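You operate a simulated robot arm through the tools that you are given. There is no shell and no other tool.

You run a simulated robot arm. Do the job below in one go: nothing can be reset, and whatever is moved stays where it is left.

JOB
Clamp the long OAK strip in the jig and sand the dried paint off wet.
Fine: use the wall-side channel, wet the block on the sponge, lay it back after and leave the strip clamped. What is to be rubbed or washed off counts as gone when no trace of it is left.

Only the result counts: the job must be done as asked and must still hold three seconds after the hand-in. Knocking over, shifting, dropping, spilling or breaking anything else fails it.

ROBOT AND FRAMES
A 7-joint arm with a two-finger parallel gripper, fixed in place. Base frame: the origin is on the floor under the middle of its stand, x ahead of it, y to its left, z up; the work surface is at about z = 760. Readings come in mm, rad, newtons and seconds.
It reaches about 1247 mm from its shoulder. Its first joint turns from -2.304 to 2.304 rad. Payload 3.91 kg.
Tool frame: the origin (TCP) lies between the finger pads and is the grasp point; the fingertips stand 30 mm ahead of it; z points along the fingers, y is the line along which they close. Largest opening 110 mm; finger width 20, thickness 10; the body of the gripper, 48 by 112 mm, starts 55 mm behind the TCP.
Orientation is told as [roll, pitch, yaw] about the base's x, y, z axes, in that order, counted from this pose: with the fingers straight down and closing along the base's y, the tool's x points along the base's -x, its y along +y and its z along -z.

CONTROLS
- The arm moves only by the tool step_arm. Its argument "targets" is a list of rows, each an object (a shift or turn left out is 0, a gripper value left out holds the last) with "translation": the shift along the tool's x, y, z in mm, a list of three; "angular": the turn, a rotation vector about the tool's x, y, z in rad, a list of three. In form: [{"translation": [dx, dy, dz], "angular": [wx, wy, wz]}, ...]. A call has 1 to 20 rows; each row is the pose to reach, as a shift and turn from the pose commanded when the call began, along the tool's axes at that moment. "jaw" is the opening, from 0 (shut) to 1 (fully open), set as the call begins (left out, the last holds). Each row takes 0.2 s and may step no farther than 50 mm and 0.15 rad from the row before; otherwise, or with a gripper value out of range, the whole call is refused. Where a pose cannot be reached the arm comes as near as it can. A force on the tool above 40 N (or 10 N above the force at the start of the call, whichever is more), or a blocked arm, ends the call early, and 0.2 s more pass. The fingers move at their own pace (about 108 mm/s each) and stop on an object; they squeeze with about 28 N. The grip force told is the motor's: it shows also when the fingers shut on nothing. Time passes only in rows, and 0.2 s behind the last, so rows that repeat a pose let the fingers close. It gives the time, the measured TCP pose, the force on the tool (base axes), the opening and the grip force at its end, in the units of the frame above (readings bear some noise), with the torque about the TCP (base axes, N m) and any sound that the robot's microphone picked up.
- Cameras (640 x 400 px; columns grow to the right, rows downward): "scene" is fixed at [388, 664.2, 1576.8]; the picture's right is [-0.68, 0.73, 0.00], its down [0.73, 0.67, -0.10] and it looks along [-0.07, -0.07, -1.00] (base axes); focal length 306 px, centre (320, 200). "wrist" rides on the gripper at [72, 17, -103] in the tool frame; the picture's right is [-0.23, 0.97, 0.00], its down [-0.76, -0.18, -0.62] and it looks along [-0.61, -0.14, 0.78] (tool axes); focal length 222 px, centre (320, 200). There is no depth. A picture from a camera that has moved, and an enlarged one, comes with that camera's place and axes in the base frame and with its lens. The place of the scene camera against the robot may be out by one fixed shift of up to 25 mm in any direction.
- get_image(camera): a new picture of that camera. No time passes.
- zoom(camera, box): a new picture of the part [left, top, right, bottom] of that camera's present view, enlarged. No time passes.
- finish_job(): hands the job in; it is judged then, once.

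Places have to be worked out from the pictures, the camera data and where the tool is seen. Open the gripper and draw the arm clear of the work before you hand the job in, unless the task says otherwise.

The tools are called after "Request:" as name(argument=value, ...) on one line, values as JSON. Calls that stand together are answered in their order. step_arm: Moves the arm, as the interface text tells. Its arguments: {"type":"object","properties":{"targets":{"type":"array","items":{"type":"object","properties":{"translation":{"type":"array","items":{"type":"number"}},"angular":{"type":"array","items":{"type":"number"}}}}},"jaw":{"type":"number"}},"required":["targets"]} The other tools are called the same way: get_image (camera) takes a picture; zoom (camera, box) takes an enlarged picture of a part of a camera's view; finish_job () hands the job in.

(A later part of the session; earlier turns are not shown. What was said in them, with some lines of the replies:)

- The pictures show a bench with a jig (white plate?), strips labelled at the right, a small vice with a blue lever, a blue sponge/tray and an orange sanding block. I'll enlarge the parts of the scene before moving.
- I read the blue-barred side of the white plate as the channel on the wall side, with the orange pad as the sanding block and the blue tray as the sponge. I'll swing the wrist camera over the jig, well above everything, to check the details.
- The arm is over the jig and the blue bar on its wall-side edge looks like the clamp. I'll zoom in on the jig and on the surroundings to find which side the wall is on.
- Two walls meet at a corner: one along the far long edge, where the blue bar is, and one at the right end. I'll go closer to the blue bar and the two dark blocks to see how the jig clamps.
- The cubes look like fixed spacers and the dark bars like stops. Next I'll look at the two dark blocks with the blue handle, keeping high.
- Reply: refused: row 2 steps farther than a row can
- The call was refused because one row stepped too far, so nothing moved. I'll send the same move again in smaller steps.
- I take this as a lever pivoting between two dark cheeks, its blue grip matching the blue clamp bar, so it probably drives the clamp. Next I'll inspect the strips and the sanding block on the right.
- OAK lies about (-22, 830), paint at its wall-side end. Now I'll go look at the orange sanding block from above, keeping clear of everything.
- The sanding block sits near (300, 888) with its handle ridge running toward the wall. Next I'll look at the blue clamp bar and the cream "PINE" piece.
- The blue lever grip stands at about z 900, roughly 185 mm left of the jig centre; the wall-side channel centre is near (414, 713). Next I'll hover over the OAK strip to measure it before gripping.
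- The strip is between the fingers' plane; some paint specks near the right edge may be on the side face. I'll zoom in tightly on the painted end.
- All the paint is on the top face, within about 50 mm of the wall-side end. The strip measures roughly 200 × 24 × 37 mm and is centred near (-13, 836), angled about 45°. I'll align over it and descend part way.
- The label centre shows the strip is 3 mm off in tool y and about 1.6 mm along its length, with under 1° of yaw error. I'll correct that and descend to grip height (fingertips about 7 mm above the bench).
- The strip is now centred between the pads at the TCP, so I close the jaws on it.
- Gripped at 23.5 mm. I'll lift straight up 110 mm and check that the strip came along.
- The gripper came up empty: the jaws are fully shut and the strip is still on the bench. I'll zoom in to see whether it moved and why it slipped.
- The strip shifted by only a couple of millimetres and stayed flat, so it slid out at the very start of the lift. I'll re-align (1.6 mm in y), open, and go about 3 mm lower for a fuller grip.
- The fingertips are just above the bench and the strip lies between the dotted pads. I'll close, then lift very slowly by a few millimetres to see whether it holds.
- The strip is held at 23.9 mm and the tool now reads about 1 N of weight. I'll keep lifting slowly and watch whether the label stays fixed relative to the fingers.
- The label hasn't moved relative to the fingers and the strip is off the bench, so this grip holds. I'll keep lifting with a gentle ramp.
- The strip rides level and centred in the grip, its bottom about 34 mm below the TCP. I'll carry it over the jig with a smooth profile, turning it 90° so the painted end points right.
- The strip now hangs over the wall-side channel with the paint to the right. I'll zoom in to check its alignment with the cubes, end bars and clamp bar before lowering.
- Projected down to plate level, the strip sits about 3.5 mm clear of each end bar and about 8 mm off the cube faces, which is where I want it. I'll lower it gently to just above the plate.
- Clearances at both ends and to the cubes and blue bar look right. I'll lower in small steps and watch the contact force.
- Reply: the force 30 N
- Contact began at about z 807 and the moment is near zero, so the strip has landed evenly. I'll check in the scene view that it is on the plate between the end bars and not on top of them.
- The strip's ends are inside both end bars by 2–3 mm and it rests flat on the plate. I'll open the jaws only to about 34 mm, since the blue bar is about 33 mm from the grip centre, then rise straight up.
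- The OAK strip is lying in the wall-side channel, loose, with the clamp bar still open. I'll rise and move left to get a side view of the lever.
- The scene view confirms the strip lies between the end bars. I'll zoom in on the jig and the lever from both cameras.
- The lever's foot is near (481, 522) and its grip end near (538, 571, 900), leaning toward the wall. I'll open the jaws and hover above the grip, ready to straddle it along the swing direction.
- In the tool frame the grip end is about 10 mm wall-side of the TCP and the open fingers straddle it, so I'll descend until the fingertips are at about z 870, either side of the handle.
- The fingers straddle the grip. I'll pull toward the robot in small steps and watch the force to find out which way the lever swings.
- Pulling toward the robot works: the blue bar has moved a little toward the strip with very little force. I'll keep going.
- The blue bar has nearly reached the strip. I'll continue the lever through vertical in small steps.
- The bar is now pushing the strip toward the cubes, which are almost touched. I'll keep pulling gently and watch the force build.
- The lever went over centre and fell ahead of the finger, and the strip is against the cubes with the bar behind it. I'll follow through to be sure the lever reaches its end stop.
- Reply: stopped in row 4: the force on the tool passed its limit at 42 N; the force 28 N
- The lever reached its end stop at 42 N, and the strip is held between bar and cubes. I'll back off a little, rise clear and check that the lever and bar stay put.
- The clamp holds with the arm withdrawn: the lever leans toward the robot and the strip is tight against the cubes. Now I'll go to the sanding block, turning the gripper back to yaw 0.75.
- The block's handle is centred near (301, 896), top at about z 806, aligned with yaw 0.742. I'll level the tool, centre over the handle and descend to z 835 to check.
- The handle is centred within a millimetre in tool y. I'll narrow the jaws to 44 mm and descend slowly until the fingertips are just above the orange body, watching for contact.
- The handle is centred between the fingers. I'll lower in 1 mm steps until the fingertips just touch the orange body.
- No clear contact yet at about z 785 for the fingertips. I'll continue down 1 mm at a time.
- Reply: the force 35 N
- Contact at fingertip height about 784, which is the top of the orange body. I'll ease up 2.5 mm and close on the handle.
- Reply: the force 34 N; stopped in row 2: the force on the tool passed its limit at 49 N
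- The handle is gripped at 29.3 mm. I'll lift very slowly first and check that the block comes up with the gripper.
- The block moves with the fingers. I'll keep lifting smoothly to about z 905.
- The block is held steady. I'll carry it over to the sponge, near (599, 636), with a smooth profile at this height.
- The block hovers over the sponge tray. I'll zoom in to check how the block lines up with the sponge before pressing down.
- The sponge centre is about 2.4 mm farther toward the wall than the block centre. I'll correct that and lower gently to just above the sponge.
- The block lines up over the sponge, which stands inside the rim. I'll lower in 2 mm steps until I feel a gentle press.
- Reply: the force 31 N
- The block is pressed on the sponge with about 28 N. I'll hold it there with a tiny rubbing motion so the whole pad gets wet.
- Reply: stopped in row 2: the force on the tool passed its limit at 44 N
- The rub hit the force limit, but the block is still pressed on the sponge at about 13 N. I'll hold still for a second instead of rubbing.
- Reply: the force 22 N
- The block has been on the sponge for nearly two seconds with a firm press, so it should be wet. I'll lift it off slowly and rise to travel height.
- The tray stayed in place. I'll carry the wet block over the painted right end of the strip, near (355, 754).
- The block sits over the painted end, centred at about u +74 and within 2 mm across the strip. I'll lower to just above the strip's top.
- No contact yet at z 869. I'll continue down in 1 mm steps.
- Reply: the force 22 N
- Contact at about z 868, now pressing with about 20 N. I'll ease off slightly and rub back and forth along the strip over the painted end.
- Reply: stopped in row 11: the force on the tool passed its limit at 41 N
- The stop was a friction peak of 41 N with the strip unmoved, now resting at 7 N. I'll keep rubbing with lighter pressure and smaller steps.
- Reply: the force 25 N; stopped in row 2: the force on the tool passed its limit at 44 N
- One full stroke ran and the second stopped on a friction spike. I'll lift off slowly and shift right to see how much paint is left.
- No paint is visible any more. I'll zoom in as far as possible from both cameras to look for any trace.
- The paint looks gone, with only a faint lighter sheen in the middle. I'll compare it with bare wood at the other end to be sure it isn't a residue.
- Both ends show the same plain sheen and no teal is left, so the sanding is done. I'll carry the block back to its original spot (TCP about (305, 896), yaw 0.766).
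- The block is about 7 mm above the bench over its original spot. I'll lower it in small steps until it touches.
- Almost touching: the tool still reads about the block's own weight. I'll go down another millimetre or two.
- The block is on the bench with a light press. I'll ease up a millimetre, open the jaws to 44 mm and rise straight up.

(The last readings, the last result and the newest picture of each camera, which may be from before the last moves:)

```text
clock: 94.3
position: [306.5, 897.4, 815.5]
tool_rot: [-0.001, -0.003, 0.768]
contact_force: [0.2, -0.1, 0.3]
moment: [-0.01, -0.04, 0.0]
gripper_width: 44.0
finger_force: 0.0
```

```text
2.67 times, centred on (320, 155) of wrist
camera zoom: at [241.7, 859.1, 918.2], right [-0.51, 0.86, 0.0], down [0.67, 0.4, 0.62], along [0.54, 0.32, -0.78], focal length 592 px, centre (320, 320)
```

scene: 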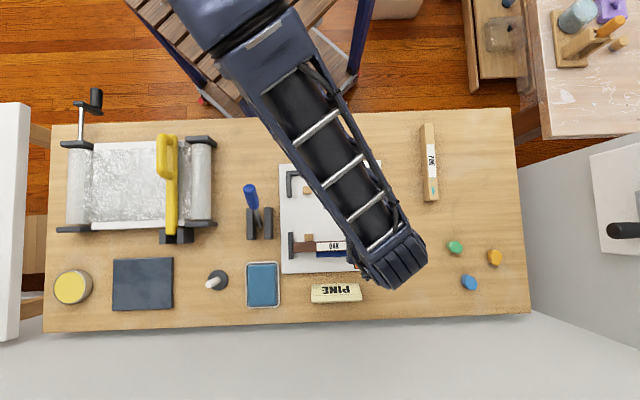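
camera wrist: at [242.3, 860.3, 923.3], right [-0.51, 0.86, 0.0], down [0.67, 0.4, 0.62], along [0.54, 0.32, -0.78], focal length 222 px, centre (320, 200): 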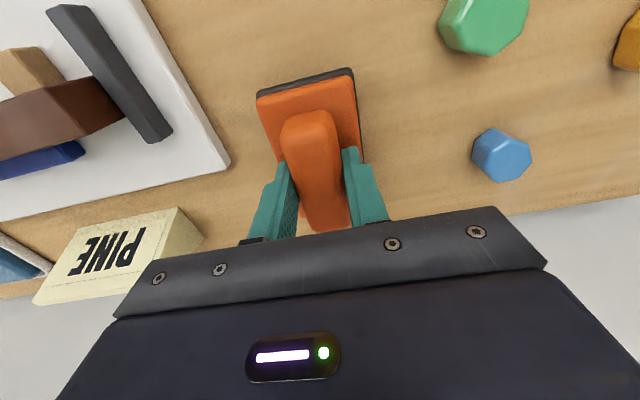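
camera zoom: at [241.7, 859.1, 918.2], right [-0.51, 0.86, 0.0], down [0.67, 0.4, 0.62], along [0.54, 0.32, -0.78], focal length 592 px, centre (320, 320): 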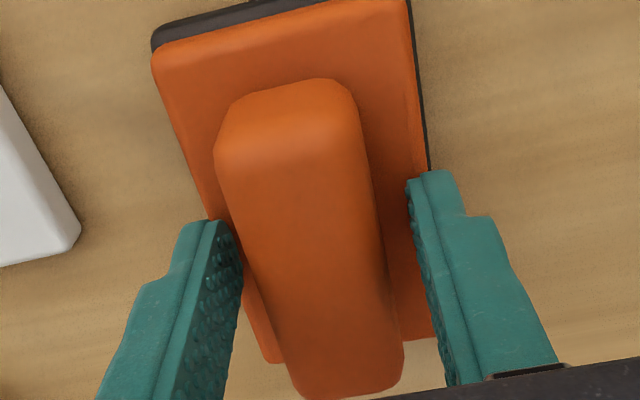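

The fingers are clear of the handle and the block rests flat. I'll rise straight up and pull back toward the robot.

Request:
step_arm(targets=[{"translation": [0, 0, -8]}, {"translation": [0, 0, -25]}, {"translation": [0, 0, -55]}, {"translation": [0, 0, -95]}, {"translation": [0, 0, -140]}, {"translation": [20, 0, -180]}, {"translation": [60, 0, -190]}, {"translation": [105, 0, -195]}, {"translation": [150, 0, -195]}, {"translation": [195, 0, -195]}, {"translation": [240, 0, -195]}, {"translation": [285, 0, -195]}])

Request:
get_image(camera="scene")

Request:
get_image(camera="wrist")

Request:
zoom(camera="scene", box=[270, 210, 440, 310])

```text
clock: 96.9
position: [97.3, 701.7, 1013.2]
tool_rot: [0.002, -0.002, 0.766]
contact_force: [0.6, -0.1, -0.2]
moment: [0.0, 0.06, -0.02]
gripper_width: 44.1
finger_force: 0.0
```

```text
taken
```

scene: 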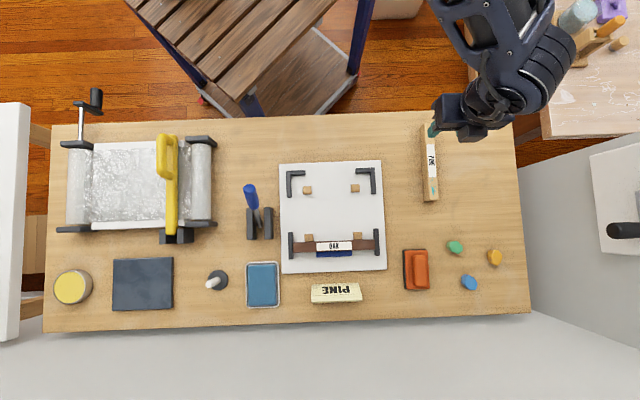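

```text
taken
camera wrist: at [32.9, 663.2, 1114.5], right [-0.51, 0.86, 0.0], down [0.67, 0.4, 0.62], along [0.54, 0.32, -0.78], focal length 222 px, centre (320, 200)
```

wrist: 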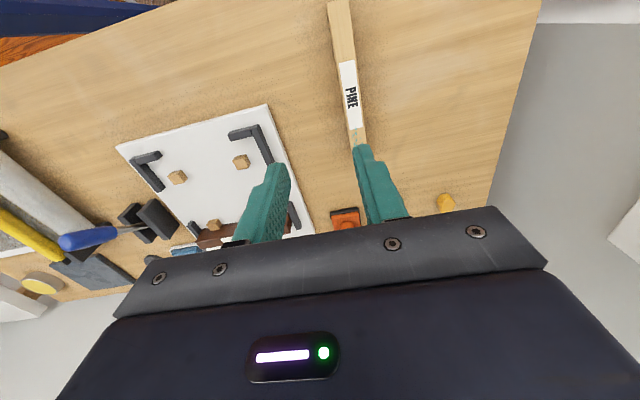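

```text
3.76 times, centred on (355, 260) of scene
camera zoom: at [388.0, 664.2, 1576.8], right [-0.68, 0.73, 0.0], down [0.73, 0.67, -0.1], along [-0.07, -0.07, -1.0], focal length 1154 px, centre (188, -26)
```

zoom: 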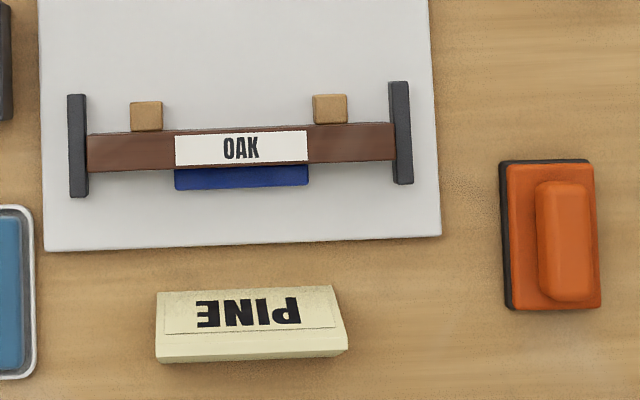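

The block is back on its original spot and the strip is still clamped. I'll take one close look at the sanded end with the wrist camera before handing in.

Request:
step_arm(targets=[{"translation": [-26, -23, 0]}, {"translation": [-53, -46, 10]}, {"translation": [-80, -69, 25]}, {"translation": [-106, -92, 45]}, {"translation": [-132, -115, 70]}, {"translation": [-150, -130, 90]}, {"translation": [-158, -137, 110]}])

Request:
get_image(camera="wrist")

Request:
zoom(camera="wrist", box=[260, 80, 380, 190])

```text
clock: 98.5
position: [308.4, 711.5, 900.7]
tool_rot: [0.002, -0.003, 0.768]
contact_force: [0.1, 1.0, 1.4]
moment: [0.0, 0.0, -0.01]
gripper_width: 43.8
finger_force: 0.0
```

```text
taken
camera wrist: at [243.5, 673.0, 1002.5], right [-0.51, 0.86, 0.0], down [0.67, 0.4, 0.62], along [0.54, 0.32, -0.78], focal length 222 px, centre (320, 200)
```

wrist: 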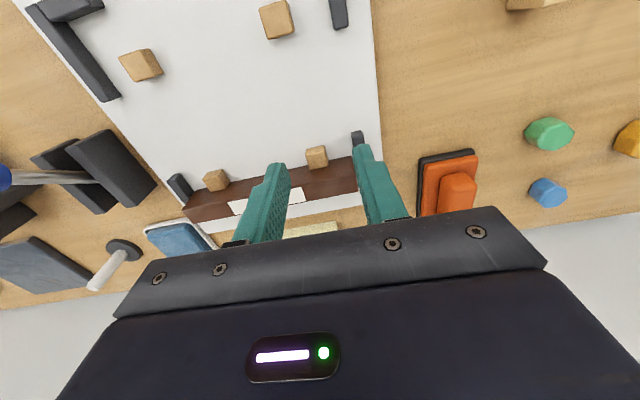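

```text
3.64 times, centred on (320, 135) of wrist
camera zoom: at [243.5, 673.0, 1002.5], right [-0.51, 0.86, 0.0], down [0.67, 0.4, 0.62], along [0.54, 0.32, -0.78], focal length 808 px, centre (320, 436)
```

zoom: 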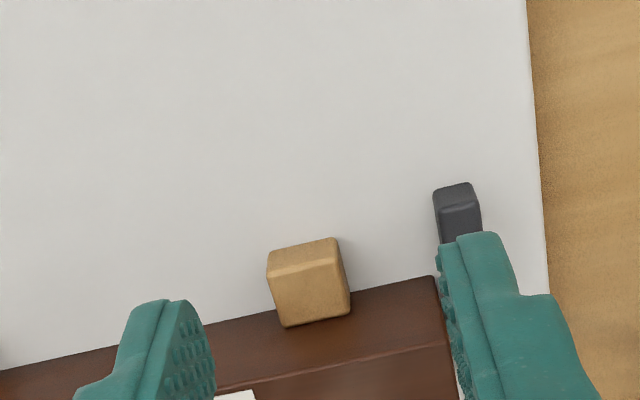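

I'll zoom in on the sanded face between the fingers.

Request:
zoom(camera="wrist", box=[285, 155, 370, 215])

Request:
zoom(camera="scene", box=[235, 175, 295, 250])

```text
6.67 times, centred on (328, 185) of wrist
camera zoom: at [243.5, 673.0, 1002.5], right [-0.51, 0.86, 0.0], down [0.67, 0.4, 0.62], along [0.54, 0.32, -0.78], focal length 1481 px, centre (270, 300)
```

zoom: 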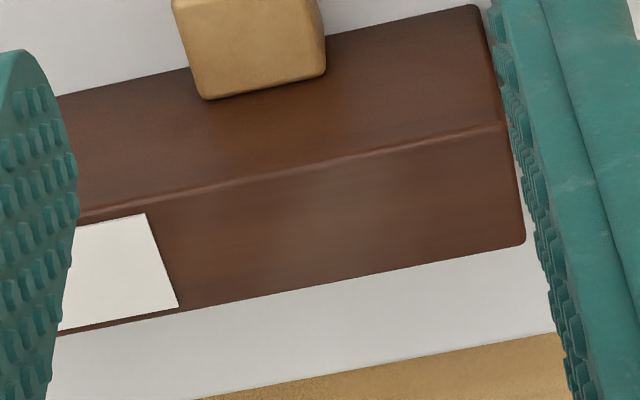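

```text
5.33 times, centred on (265, 212) of scene
camera zoom: at [388.0, 664.2, 1576.8], right [-0.68, 0.73, 0.0], down [0.73, 0.67, -0.1], along [-0.07, -0.07, -1.0], focal length 1635 px, centre (613, 133)
```

zoom: 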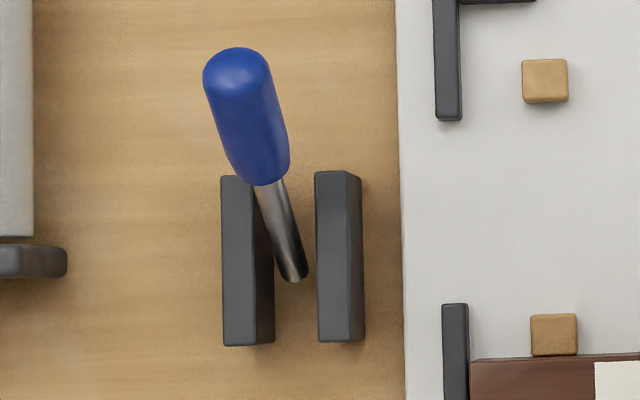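

A faint lighter patch shows at the same spot in several views, where the main blob of paint was. I'll look much closer to tell whether it is a residue.

Request:
zoom(camera="wrist", box=[312, 170, 356, 200])

Request:
step_arm(targets=[{"translation": [10, 10, 10]}, {"translation": [20, 20, 20]}, {"translation": [25, 25, 30]}], jaw=1)

Request:
get_image(camera="wrist")

Request:
zoom(camera="wrist", box=[230, 130, 350, 220])

```text
13.33 times, centred on (334, 185) of wrist
camera zoom: at [243.5, 673.0, 1002.5], right [-0.51, 0.86, 0.0], down [0.67, 0.4, 0.62], along [0.54, 0.32, -0.78], focal length 2962 px, centre (133, 400)
```

zoom: 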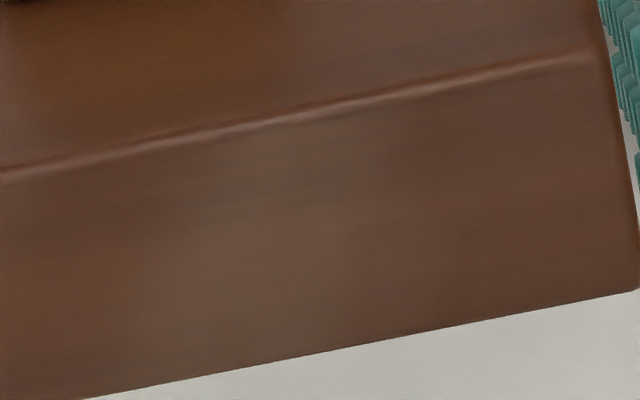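

```text
clock: 99.3
position: [273.2, 711.1, 871.1]
tool_rot: [-0.001, -0.001, 0.769]
contact_force: [-0.1, 0.2, 0.2]
moment: [-0.02, -0.02, -0.01]
gripper_width: 109.8
finger_force: 0.1
```

```text
taken
camera wrist: at [210.0, 673.3, 973.5], right [-0.51, 0.86, 0.0], down [0.67, 0.4, 0.62], along [0.54, 0.32, -0.78], focal length 222 px, centre (320, 200)
```

wrist: 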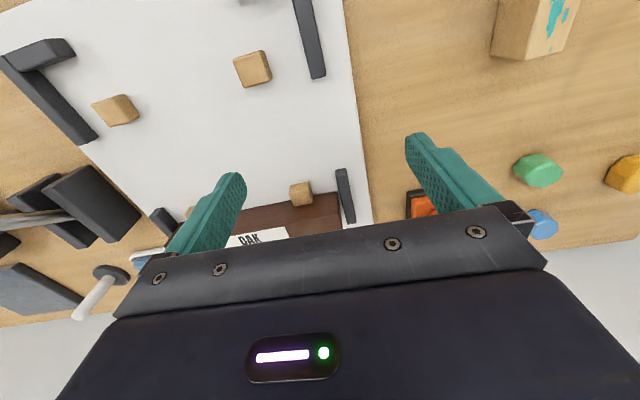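

```text
4.44 times, centred on (290, 175) of wrist
camera zoom: at [210.0, 673.3, 973.5], right [-0.51, 0.86, 0.0], down [0.67, 0.4, 0.62], along [0.54, 0.32, -0.78], focal length 987 px, centre (453, 311)
```

zoom: 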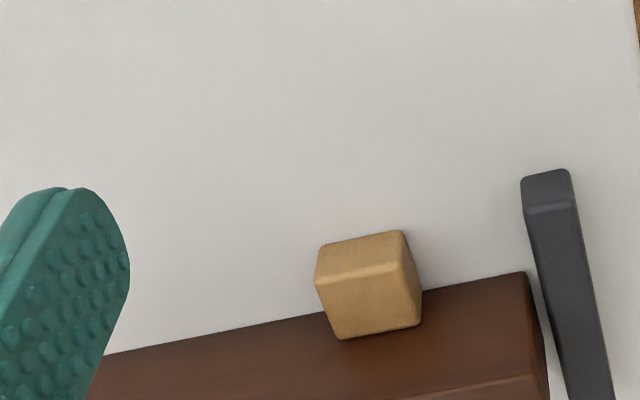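

At 13× the patch is a soft, edgeless tone like the one on the bare end, with no teal and no fleck outlines. I'll take it as wood, open the gripper fully and draw the arm well clear.

Request:
step_arm(targets=[{"translation": [0, 0, -40]}, {"translation": [0, 0, -85]}, {"translation": [10, 0, -130]}, {"translation": [40, 0, -165]}, {"translation": [75, 0, -195]}, {"translation": [115, 0, -215]}, {"translation": [155, 0, -225]}, {"translation": [195, 0, -230]}], jaw=1)

Request:
get_image(camera="scene")

Request:
zoom(camera="scene", box=[230, 170, 440, 310])

```text
clock: 101.1
position: [135.9, 578.3, 1102.3]
tool_rot: [0.0, 0.0, 0.768]
contact_force: [0.6, 0.1, -0.5]
moment: [-0.01, 0.01, -0.03]
gripper_width: 109.9
finger_force: 0.0
```

```text
taken
```

scene: 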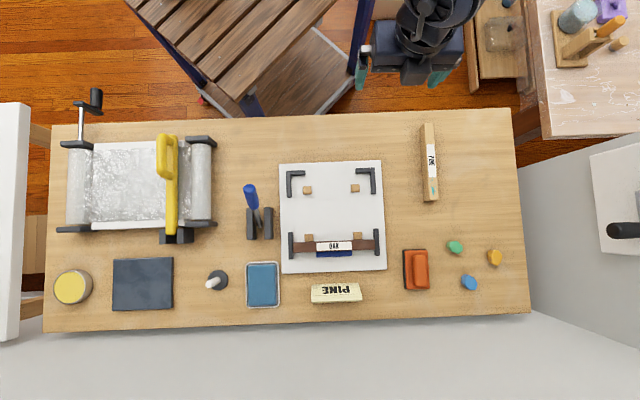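

```text
2.86 times, centred on (335, 240) of scene
camera zoom: at [388.0, 664.2, 1576.8], right [-0.68, 0.73, 0.0], down [0.73, 0.67, -0.1], along [-0.07, -0.07, -1.0], focal length 876 px, centre (277, 86)
```

zoom: 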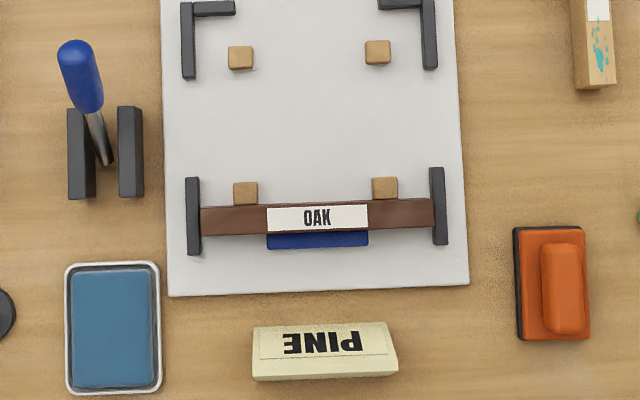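

Everything checks out: the OAK strip is clamped in the wall-side channel with no visible paint, the block is back in its place, nothing else has moved, and the arm is clear with the gripper open. I'm handing the job in.

Request:
finish_job()

```text
The job is handed in.
```

The job is handed in: the long OAK strip is clamped in the wall-side channel and the dried paint has been wet-sanded off.

- **Clamping:** I read "wall-side" as the channel along the bench's long wall edge, where the jig's blue clamp bar is. The strip is held between that bar and the cubes. The lever is at its end stop and held after I let go.
- **Sanding:** I pressed the block on the sponge for about two seconds, then rubbed the painted end. Close-up views from both cameras show no teal left. A faint lighter patch remains where the main blob was. It has soft edges like the bare wood at the other end, so I took it as the wood and did not sand again.
- **Block:** It is back on its original spot, to within a few millimetres as far as the pictures show.
- **First lift:** The strip slipped out of the gripper on my first try and moved a few millimetres on the bench without tipping. The second, slower lift held.
- **Everything else:** The last picture shows the other items where they were. The gripper is open and the arm is clear of the work.
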